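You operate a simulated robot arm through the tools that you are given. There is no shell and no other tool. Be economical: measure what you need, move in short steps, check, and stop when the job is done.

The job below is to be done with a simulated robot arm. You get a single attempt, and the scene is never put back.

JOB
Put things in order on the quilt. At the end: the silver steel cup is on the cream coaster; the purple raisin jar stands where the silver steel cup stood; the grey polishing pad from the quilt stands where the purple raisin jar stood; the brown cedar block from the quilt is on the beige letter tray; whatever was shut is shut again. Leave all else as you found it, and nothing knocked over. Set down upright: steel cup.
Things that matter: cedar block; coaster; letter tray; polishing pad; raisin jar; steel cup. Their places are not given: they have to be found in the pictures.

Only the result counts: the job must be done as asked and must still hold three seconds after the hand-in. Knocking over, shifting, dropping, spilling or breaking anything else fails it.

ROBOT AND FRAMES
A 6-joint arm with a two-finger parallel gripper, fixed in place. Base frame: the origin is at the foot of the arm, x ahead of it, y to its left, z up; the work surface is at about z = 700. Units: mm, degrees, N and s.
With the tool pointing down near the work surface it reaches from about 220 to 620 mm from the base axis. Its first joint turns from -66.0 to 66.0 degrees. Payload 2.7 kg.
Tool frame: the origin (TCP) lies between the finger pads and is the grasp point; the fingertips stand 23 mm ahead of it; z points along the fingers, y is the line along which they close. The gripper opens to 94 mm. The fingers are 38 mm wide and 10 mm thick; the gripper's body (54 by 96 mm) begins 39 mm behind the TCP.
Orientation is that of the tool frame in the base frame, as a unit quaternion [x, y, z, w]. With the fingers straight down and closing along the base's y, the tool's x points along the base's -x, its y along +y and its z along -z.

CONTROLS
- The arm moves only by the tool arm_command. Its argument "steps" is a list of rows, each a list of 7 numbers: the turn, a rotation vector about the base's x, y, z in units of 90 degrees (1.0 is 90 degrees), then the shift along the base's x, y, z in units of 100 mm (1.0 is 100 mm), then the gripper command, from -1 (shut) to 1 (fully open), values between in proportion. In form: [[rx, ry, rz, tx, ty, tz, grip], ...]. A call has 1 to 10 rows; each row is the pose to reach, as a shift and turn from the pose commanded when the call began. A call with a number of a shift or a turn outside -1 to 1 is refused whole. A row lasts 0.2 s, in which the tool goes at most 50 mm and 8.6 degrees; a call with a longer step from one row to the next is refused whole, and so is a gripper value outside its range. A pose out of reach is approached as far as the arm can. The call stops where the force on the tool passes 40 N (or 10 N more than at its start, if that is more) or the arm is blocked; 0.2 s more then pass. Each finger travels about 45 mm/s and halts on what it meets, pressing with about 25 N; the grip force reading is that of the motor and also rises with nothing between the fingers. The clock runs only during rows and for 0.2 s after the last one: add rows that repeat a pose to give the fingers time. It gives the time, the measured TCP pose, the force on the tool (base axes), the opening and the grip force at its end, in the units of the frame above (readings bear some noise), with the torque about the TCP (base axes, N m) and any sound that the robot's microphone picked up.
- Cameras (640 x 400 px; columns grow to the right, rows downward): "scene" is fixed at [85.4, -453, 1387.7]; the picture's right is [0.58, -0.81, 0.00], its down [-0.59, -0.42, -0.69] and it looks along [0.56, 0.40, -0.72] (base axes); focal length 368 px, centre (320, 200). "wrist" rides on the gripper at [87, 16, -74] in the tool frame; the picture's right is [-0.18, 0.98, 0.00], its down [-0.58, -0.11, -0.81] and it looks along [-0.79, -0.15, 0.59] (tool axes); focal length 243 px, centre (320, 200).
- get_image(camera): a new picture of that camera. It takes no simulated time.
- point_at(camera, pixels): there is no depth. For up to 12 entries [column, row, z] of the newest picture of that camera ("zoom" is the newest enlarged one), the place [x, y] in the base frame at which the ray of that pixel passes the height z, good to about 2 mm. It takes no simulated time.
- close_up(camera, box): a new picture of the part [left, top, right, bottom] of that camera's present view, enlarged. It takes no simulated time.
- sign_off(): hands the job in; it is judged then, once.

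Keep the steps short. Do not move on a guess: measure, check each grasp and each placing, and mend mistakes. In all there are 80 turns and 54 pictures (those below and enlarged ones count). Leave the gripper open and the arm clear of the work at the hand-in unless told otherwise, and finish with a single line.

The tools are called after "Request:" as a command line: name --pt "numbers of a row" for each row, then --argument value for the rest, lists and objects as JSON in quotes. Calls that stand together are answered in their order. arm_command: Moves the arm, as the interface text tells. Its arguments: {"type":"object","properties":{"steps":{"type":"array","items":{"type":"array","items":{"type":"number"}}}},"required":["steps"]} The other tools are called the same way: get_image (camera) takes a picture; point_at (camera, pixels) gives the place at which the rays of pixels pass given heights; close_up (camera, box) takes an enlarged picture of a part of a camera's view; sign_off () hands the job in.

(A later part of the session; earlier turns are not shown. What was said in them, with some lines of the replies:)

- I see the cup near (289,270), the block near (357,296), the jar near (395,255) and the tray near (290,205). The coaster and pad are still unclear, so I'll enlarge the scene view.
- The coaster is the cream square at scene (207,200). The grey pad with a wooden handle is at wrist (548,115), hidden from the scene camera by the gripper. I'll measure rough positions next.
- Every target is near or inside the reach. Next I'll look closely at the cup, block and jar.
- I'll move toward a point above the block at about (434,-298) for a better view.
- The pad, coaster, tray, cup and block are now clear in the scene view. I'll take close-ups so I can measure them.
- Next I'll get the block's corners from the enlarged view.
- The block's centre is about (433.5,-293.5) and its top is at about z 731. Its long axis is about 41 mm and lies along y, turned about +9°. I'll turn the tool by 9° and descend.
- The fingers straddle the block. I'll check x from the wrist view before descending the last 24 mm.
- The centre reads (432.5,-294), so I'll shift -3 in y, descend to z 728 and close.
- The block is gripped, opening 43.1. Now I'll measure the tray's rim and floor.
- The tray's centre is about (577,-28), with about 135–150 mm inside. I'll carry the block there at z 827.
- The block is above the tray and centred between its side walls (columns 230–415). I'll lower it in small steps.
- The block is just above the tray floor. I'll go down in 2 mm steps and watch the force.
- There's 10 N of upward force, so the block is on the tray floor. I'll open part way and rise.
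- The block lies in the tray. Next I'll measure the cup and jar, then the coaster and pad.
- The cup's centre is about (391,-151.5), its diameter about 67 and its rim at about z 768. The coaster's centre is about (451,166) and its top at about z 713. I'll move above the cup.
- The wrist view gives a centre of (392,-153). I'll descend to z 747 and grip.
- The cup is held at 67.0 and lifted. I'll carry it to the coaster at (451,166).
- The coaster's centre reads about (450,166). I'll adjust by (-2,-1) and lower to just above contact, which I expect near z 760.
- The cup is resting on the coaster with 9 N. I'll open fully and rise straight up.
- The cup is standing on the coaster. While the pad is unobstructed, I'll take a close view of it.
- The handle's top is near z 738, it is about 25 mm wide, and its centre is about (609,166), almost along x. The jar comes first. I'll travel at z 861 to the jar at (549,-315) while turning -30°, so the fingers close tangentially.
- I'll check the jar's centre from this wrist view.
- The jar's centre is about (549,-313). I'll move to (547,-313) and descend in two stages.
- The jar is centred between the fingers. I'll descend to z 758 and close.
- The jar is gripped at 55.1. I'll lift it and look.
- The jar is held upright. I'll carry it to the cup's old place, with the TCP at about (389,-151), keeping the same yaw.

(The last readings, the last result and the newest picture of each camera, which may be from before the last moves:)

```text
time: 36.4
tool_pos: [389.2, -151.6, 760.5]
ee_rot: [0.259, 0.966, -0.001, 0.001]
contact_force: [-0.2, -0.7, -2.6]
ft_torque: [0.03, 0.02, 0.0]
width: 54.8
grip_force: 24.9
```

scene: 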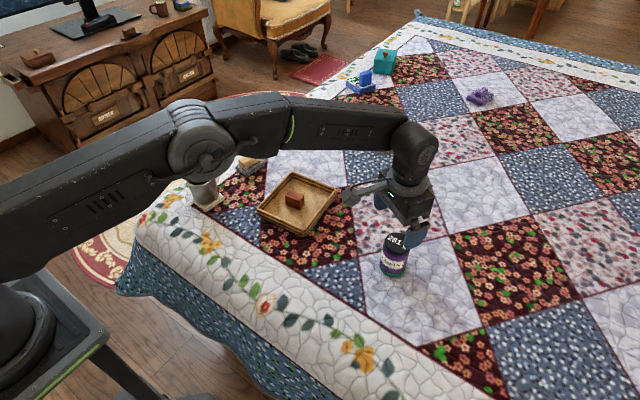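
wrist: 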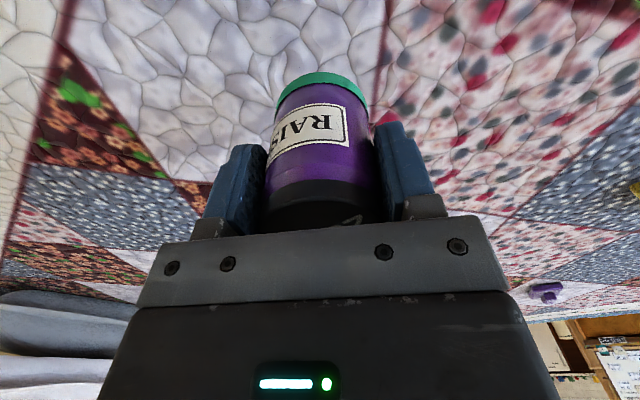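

The position agrees to within a few mm. I'll keep lowering in 1 mm steps.

Request:
arm_command --pt "0 0 0 0 0.01 -0.01 -1" --pt "0 0 0 0 0.01 -0.015 -1" --pt "0 0 0 0 0.01 -0.015 -1"

```text
time: 37.2
tool_pos: [389.4, -151.9, 759.9]
ee_rot: [0.26, 0.966, 0.0, 0.001]
contact_force: [-1.9, -1.1, 8.1]
ft_torque: [-0.04, 0.17, -0.02]
width: 55.0
grip_force: 24.8
```

The jar is in contact with the quilt. I'll release and rise.

Request:
arm_command --pt "0 0 0 0 0 0.003 1" --pt "0 0 0 0 0 0.003 1" --pt "0 0 0 0 0 0.003 1" --pt "0 0 0 0 0 0.003 1" --pt "0 0 0 0 0 0.003 1" --pt "0 0 0 0 0 0.3 1" --pt "0 0 0 0 0 0.7 1" --pt "0 0 0 0 0 1.0 1" --pt "0 0 0 0 0 1.0 1"

Request:
get_image --camera "scene"

```text
time: 39.2
tool_pos: [386.6, -151.6, 857.3]
ee_rot: [0.26, 0.966, 0.001, 0.0]
contact_force: [0.3, -0.5, -0.6]
ft_torque: [0.01, 0.02, -0.01]
width: 94.1
grip_force: 0.1
```

```text
17 pictures are left
```

scene: 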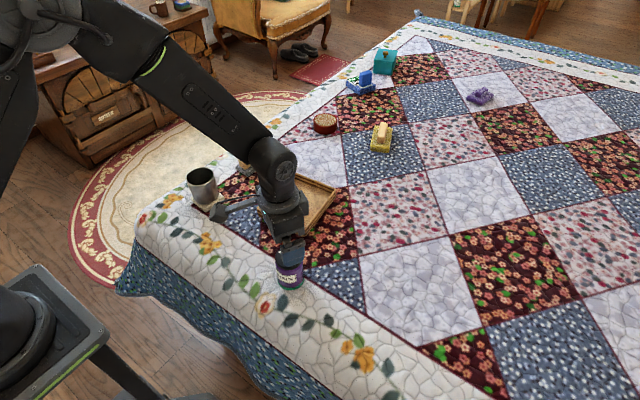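

The jar stands in the cup's old place. I'll go above the pad handle at about (599,165), turning back +25° to line up with the handle.

Request:
arm_command --pt "0 0 0.023 0.18 0.26 0.1 1" --pt "0 0 0.046 0.36 0.53 0.1 1" --pt "0 0 0.07 0.53 0.79 0.1 1"

Request:
arm_command --pt "0 0 0.023 0.18 0.26 0 1" --pt "0 0 0.046 0.36 0.53 0 1" --pt "0 0 0.07 0.53 0.79 0 1"

Request:
arm_command --pt "0 0 0.023 0.18 0.26 0 1" --pt "0 0 0.046 0.36 0.53 0 1" --pt "0 0 0.07 0.53 0.79 0 1"

Request:
arm_command --pt "0 0 0.023 0.18 0.26 0 1" --pt "0 0 0.046 0.36 0.53 0 1" --pt "0 0 0.07 0.53 0.79 0 1" --pt "0 0 0.07 0.53 0.79 -0.45 1" --pt "0 0 0.07 0.53 0.79 -0.7 1" --pt "0 0 0.07 0.53 0.79 -0.7 1"

Request:
get_image --camera "wrist"

Request:
close_up --camera "scene" --box '[190, 120, 318, 220]'

```text
time: 40.0
tool_pos: [440.9, -70.8, 867.9]
ee_rot: [0.205, 0.979, 0.0, 0.0]
contact_force: [0.1, -0.7, 0.8]
ft_torque: [0.03, -0.02, -0.01]
width: 94.2
grip_force: 0.0
```

```text
time: 40.8
tool_pos: [492.8, 7.0, 869.7]
ee_rot: [0.151, 0.988, 0.0, -0.001]
contact_force: [-0.6, -0.2, -0.7]
ft_torque: [0.01, -0.01, -0.03]
width: 93.8
grip_force: 0.1
```

```text
time: 41.6
tool_pos: [547.2, 85.9, 870.0]
ee_rot: [0.098, 0.995, -0.001, -0.001]
contact_force: [-0.9, 0.1, 0.6]
ft_torque: [0.02, 0.0, 0.01]
width: 94.0
grip_force: 0.1
```

```text
time: 43.0
tool_pos: [599.0, 165.8, 799.7]
ee_rot: [0.043, 0.999, -0.001, 0.001]
contact_force: [0.1, -0.1, -0.3]
ft_torque: [0.02, -0.04, -0.02]
width: 94.0
grip_force: 0.0
```

```text
16 pictures are left
```

wrist: 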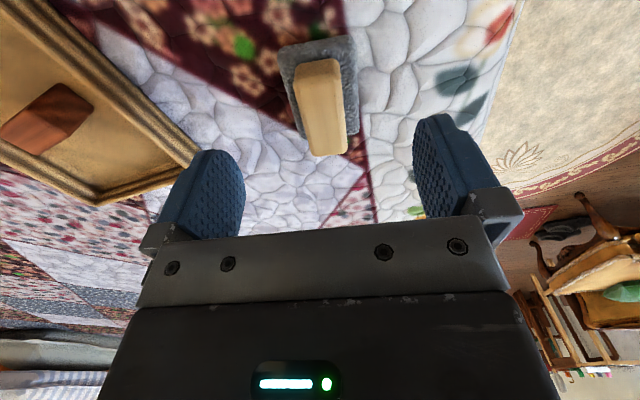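

```text
4.00 times, centred on (254, 170) of scene
```

zoom: 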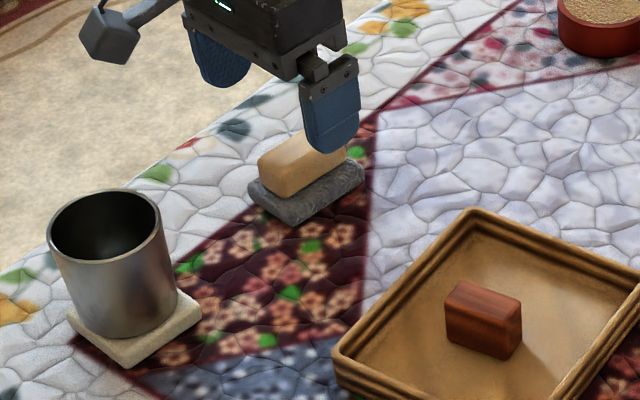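

Request:
close_up --camera "wrist" --box '[256, 20, 384, 170]'

```text
2.67 times, centred on (320, 95) of wrist
```

zoom: 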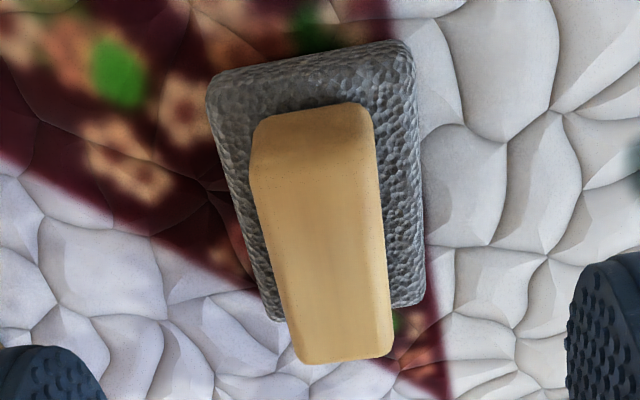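

Request:
point_at --camera "zoom" --pixels '[[300, 362, 739], [392, 355, 739], [252, 168, 739], [376, 152, 739], [258, 115, 715], [370, 103, 715], [208, 85, 712], [408, 45, 712], [270, 318, 705], [424, 300, 705]]'

```text
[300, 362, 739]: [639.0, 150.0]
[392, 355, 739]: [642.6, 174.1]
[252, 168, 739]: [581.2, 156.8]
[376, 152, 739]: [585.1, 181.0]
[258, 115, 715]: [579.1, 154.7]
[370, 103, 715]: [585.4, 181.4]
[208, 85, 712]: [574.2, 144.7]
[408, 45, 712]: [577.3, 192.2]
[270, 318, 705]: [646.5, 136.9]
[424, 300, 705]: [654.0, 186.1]
```

The handle's centre is (612,165.5), yaw -7°, top at z 739. I'll move to (606,166) and descend to z 741, so the tips clear the grey base, then close.

Request:
arm_command --pt "0 0 -0.02 0.07 0.005 -0.2 1" --pt "0 0 -0.02 0.07 0.005 -0.45 1" --pt "0 0 -0.02 0.07 0.005 -0.58 1" --pt "0 0 -0.02 0.07 0.005 -0.58 1"

Request:
close_up --camera "scene" --box '[220, 125, 300, 185]'

```text
time: 44.0
tool_pos: [606.6, 165.3, 739.6]
ee_rot: [0.058, 0.998, 0.0, 0.001]
contact_force: [0.6, 0.0, 0.1]
ft_torque: [-0.03, 0.02, -0.01]
width: 94.3
grip_force: 0.0
```

```text
6.67 times, centred on (260, 155) of scene
```

zoom: 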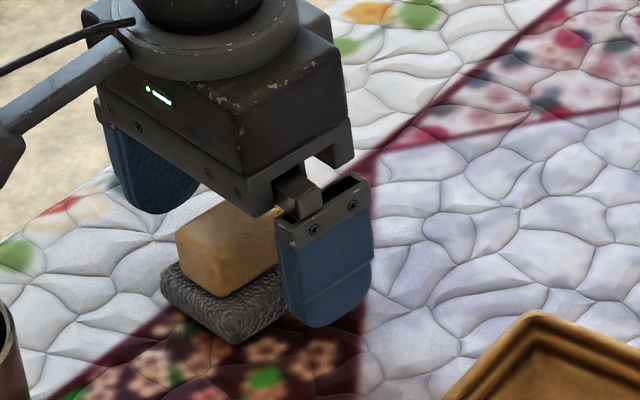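

It is aligned, so I'll close on the handle and watch the opening, expecting about 25.

Request:
arm_command --pt "0 0 0 0 0 0.01 -1" --pt "0 0 0 0 0 0.01 -1" --pt "0 0 0 0 0 0.01 -1" --pt "0 0 0 0 0 0.01 -1" --pt "0 0 0 0 0 0.01 -1" --pt "0 0 0 0 0 0.01 -1"

Request:
arm_command --pt "0 0 0 0 0 0.1 -1" --pt "0 0 0 0 0 0.4 -1" --pt "0 0 0 0 0 0.8 -1" --pt "0 0 0 0 0 1.0 -1" --pt "0 0 0 0 0 1.0 -1"

Request:
get_image --camera "wrist"

```text
time: 45.4
tool_pos: [607.2, 166.4, 742.0]
ee_rot: [0.059, 0.998, 0.0, 0.002]
contact_force: [0.2, 1.2, -0.1]
ft_torque: [0.05, 0.01, 0.0]
width: 27.6
grip_force: 24.9
```

```text
time: 46.6
tool_pos: [606.2, 164.2, 840.9]
ee_rot: [0.058, 0.998, -0.001, 0.0]
contact_force: [-0.6, -0.1, -0.8]
ft_torque: [-0.01, 0.04, 0.02]
width: 27.3
grip_force: 24.5
```

```text
12 pictures are left
```

wrist: 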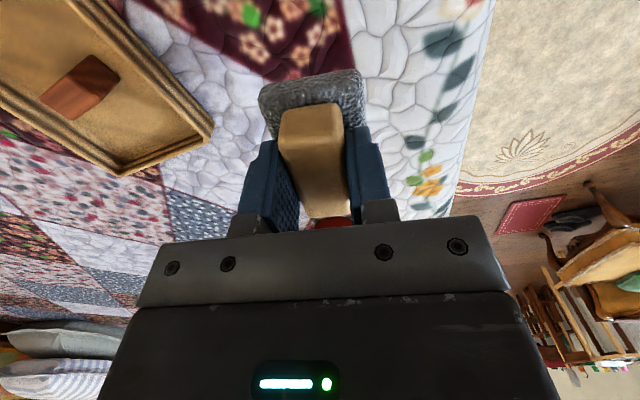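

The pad is held at 27.3. I'll carry it at z 841 to the jar's old place, TCP target (544,-310.5), turning -23° on the way.

Request:
arm_command --pt "0 0 -0.017 -0.04 -0.32 0 -1" --pt "0 0 -0.034 -0.08 -0.64 0 -1" --pt "0 0 -0.051 -0.124 -0.95 0 -1"

Request:
arm_command --pt "0 0 -0.017 -0.04 -0.32 0 -1" --pt "0 0 -0.034 -0.08 -0.64 0 -1" --pt "0 0 -0.051 -0.124 -0.95 0 -1"

Request:
arm_command --pt "0 0 -0.017 -0.04 -0.32 0 -1" --pt "0 0 -0.034 -0.08 -0.64 0 -1" --pt "0 0 -0.051 -0.124 -0.95 0 -1"

Request:
arm_command --pt "0 0 -0.017 -0.04 -0.32 0 -1" --pt "0 0 -0.034 -0.08 -0.64 0 -1" --pt "0 0 -0.051 -0.124 -0.95 0 -1"

Request:
arm_command --pt "0 0 -0.017 -0.04 -0.32 0 -1" --pt "0 0 -0.034 -0.08 -0.64 0 -1" --pt "0 0 -0.051 -0.124 -0.95 0 -1" --pt "0 0 -0.051 -0.124 -0.95 -0.4 -1" --pt "0 0 -0.051 -0.124 -0.95 -0.8 -1" --pt "0 0 -0.051 -0.124 -0.95 -0.8 -1"

Request:
close_up --camera "scene" --box '[320, 190, 464, 300]'

```text
time: 47.4
tool_pos: [592.9, 71.1, 842.6]
ee_rot: [0.097, 0.995, 0.001, 0.0]
contact_force: [-0.8, 0.6, -0.5]
ft_torque: [0.02, 0.03, -0.01]
width: 27.2
grip_force: 24.8
```

```text
time: 48.2
tool_pos: [582.5, -25.9, 840.7]
ee_rot: [0.138, 0.99, 0.001, 0.0]
contact_force: [-0.1, -0.7, -0.6]
ft_torque: [0.02, -0.01, -0.03]
width: 27.2
grip_force: 25.2
```

```text
time: 49.0
tool_pos: [570.6, -121.0, 840.9]
ee_rot: [0.178, 0.984, 0.0, -0.001]
contact_force: [-0.2, -0.3, -1.1]
ft_torque: [0.04, 0.03, 0.04]
width: 27.2
grip_force: 25.2
```

```text
time: 49.8
tool_pos: [559.7, -215.9, 839.4]
ee_rot: [0.217, 0.976, 0.0, -0.001]
contact_force: [-0.7, 0.0, -0.9]
ft_torque: [0.04, -0.02, 0.0]
width: 27.4
grip_force: 25.3
```

```text
time: 51.2
tool_pos: [545.7, -308.6, 762.1]
ee_rot: [0.255, 0.967, 0.0, 0.0]
contact_force: [-0.4, -0.8, -0.6]
ft_torque: [-0.03, 0.01, -0.01]
width: 27.3
grip_force: 25.1
```

```text
3.64 times, centred on (392, 245) of scene
```

zoom: 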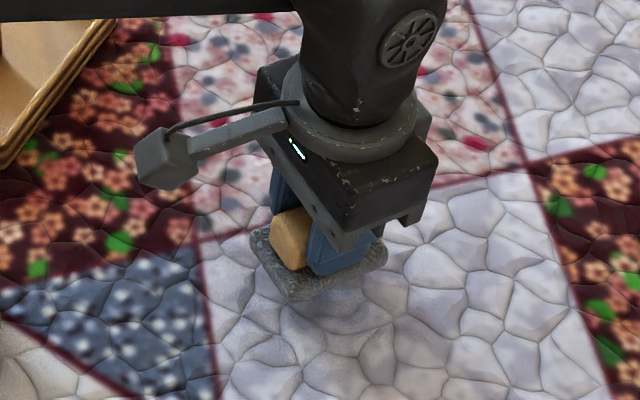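

It hovers over the place. I'll adjust by (-1,-2) and lower, expecting contact near z 742.

Request:
arm_command --pt "0 0 0 -0.01 -0.02 -0.1 -1" --pt "0 0 0 -0.01 -0.02 -0.18 -1" --pt "0 0 0 -0.01 -0.02 -0.18 -1"

Request:
arm_command --pt "0 0 0 0 0 -0.01 -1" --pt "0 0 0 0 0 -0.02 -1" --pt "0 0 0 0 0 -0.02 -1"

```text
time: 52.0
tool_pos: [546.0, -311.4, 742.3]
ee_rot: [0.256, 0.967, -0.001, 0.0]
contact_force: [-0.1, -0.9, -1.0]
ft_torque: [0.06, 0.02, 0.02]
width: 27.1
grip_force: 24.7
```

```text
time: 52.8
tool_pos: [545.3, -311.8, 741.3]
ee_rot: [0.255, 0.967, 0.0, 0.001]
contact_force: [-0.6, -0.1, 2.1]
ft_torque: [0.04, 0.07, 0.0]
width: 27.1
grip_force: 25.6
```

Request:
arm_command --pt "0 0 0 0 0 -0.008 -1" --pt "0 0 0 0 0 -0.008 -1"

```text
time: 53.4
tool_pos: [544.8, -313.4, 741.1]
ee_rot: [0.255, 0.967, -0.001, 0.002]
contact_force: [1.9, 0.2, 5.7]
ft_torque: [0.13, 0.11, -0.03]
width: 27.3
grip_force: 24.9
```

The pad rests on the quilt, with force growing to 6 N. I'll open, rise and back away.

Request:
arm_command --pt "0 0 0 0 0 0.005 1" --pt "0 0 0 0 0 0.005 1" --pt "0 0 0 0 0 0.005 1" --pt "0 0 0 0 0 0.005 1" --pt "0 0 0 0 0 0.005 1" --pt "0 0 0 0 0 0.3 1" --pt "0 0 0 0 0 0.7 1" --pt "0 0 0 0 0 1.0 1"

Request:
arm_command --pt "0 0 0 -0.3 0.2 0.3 1" --pt "0 0 0 -0.6 0.4 0.6 1" --pt "0 0 0 -0.8 0.6 0.9 1" --pt "0 0 0 -0.8 0.9 1 1" --pt "0 0 0 -0.8 0.9 1 1"

Request:
get_image --camera "scene"

Request:
get_image --camera "wrist"

```text
time: 55.2
tool_pos: [542.6, -312.7, 841.6]
ee_rot: [0.255, 0.967, 0.0, 0.0]
contact_force: [0.3, -0.2, 0.6]
ft_torque: [0.01, -0.03, 0.01]
width: 93.8
grip_force: 0.0
```

```text
time: 56.4
tool_pos: [463.5, -222.3, 942.5]
ee_rot: [0.256, 0.967, 0.0, 0.001]
contact_force: [-0.4, 0.0, 0.0]
ft_torque: [0.0, 0.02, 0.0]
width: 94.1
grip_force: 0.1
```

```text
10 pictures are left
```

scene: 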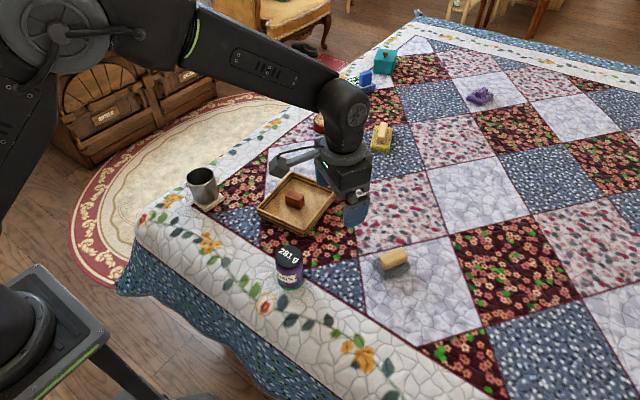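

```text
9 pictures are left
```

wrist: 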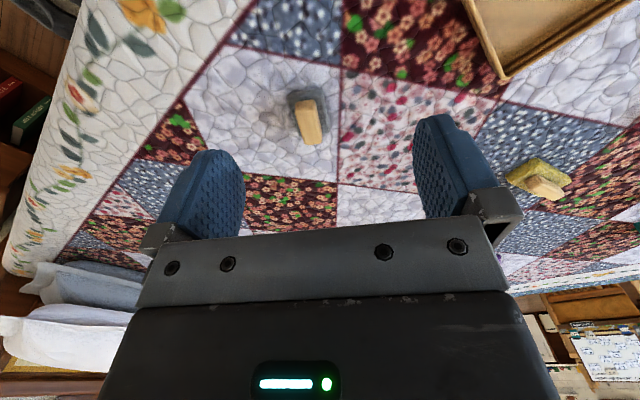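

I'll check the final positions of the pad and jar.

Request:
close_up --camera "scene" --box '[360, 230, 432, 290]'

Request:
close_up --camera "scene" --box '[180, 150, 340, 300]'

Request:
point_at --camera "wrist" --pixels '[[290, 98, 707], [322, 88, 707], [296, 100, 738], [312, 98, 738], [307, 144, 738], [324, 141, 738]]'

```text
6.67 times, centred on (396, 260) of scene
```

zoom: 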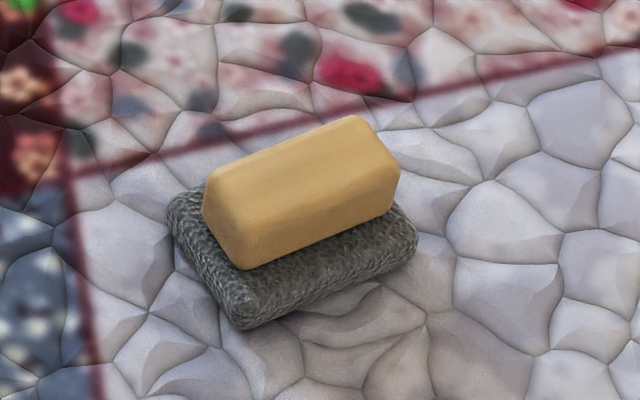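

```text
2.67 times, centred on (260, 225) of scene
```

zoom: 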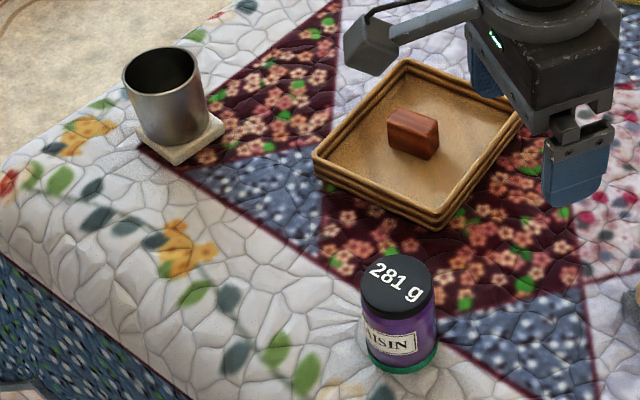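

```text
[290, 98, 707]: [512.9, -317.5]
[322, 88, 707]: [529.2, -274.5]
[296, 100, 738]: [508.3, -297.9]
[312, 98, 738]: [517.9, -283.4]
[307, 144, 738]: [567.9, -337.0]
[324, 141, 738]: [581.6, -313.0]
```

The pad's centre is about (549,-312), and the jar's base matches the old cup base. The cup is upright on the coaster, the block is in the tray and nothing else has moved. The gripper is open and clear, so I'll hand in.

Request:
sign_off

```text
The job is handed in.
```

Job handed in: the cup is upright on the coaster, the jar is where the cup stood, the pad is where the jar stood, the block is in the tray, and I opened nothing that was shut.
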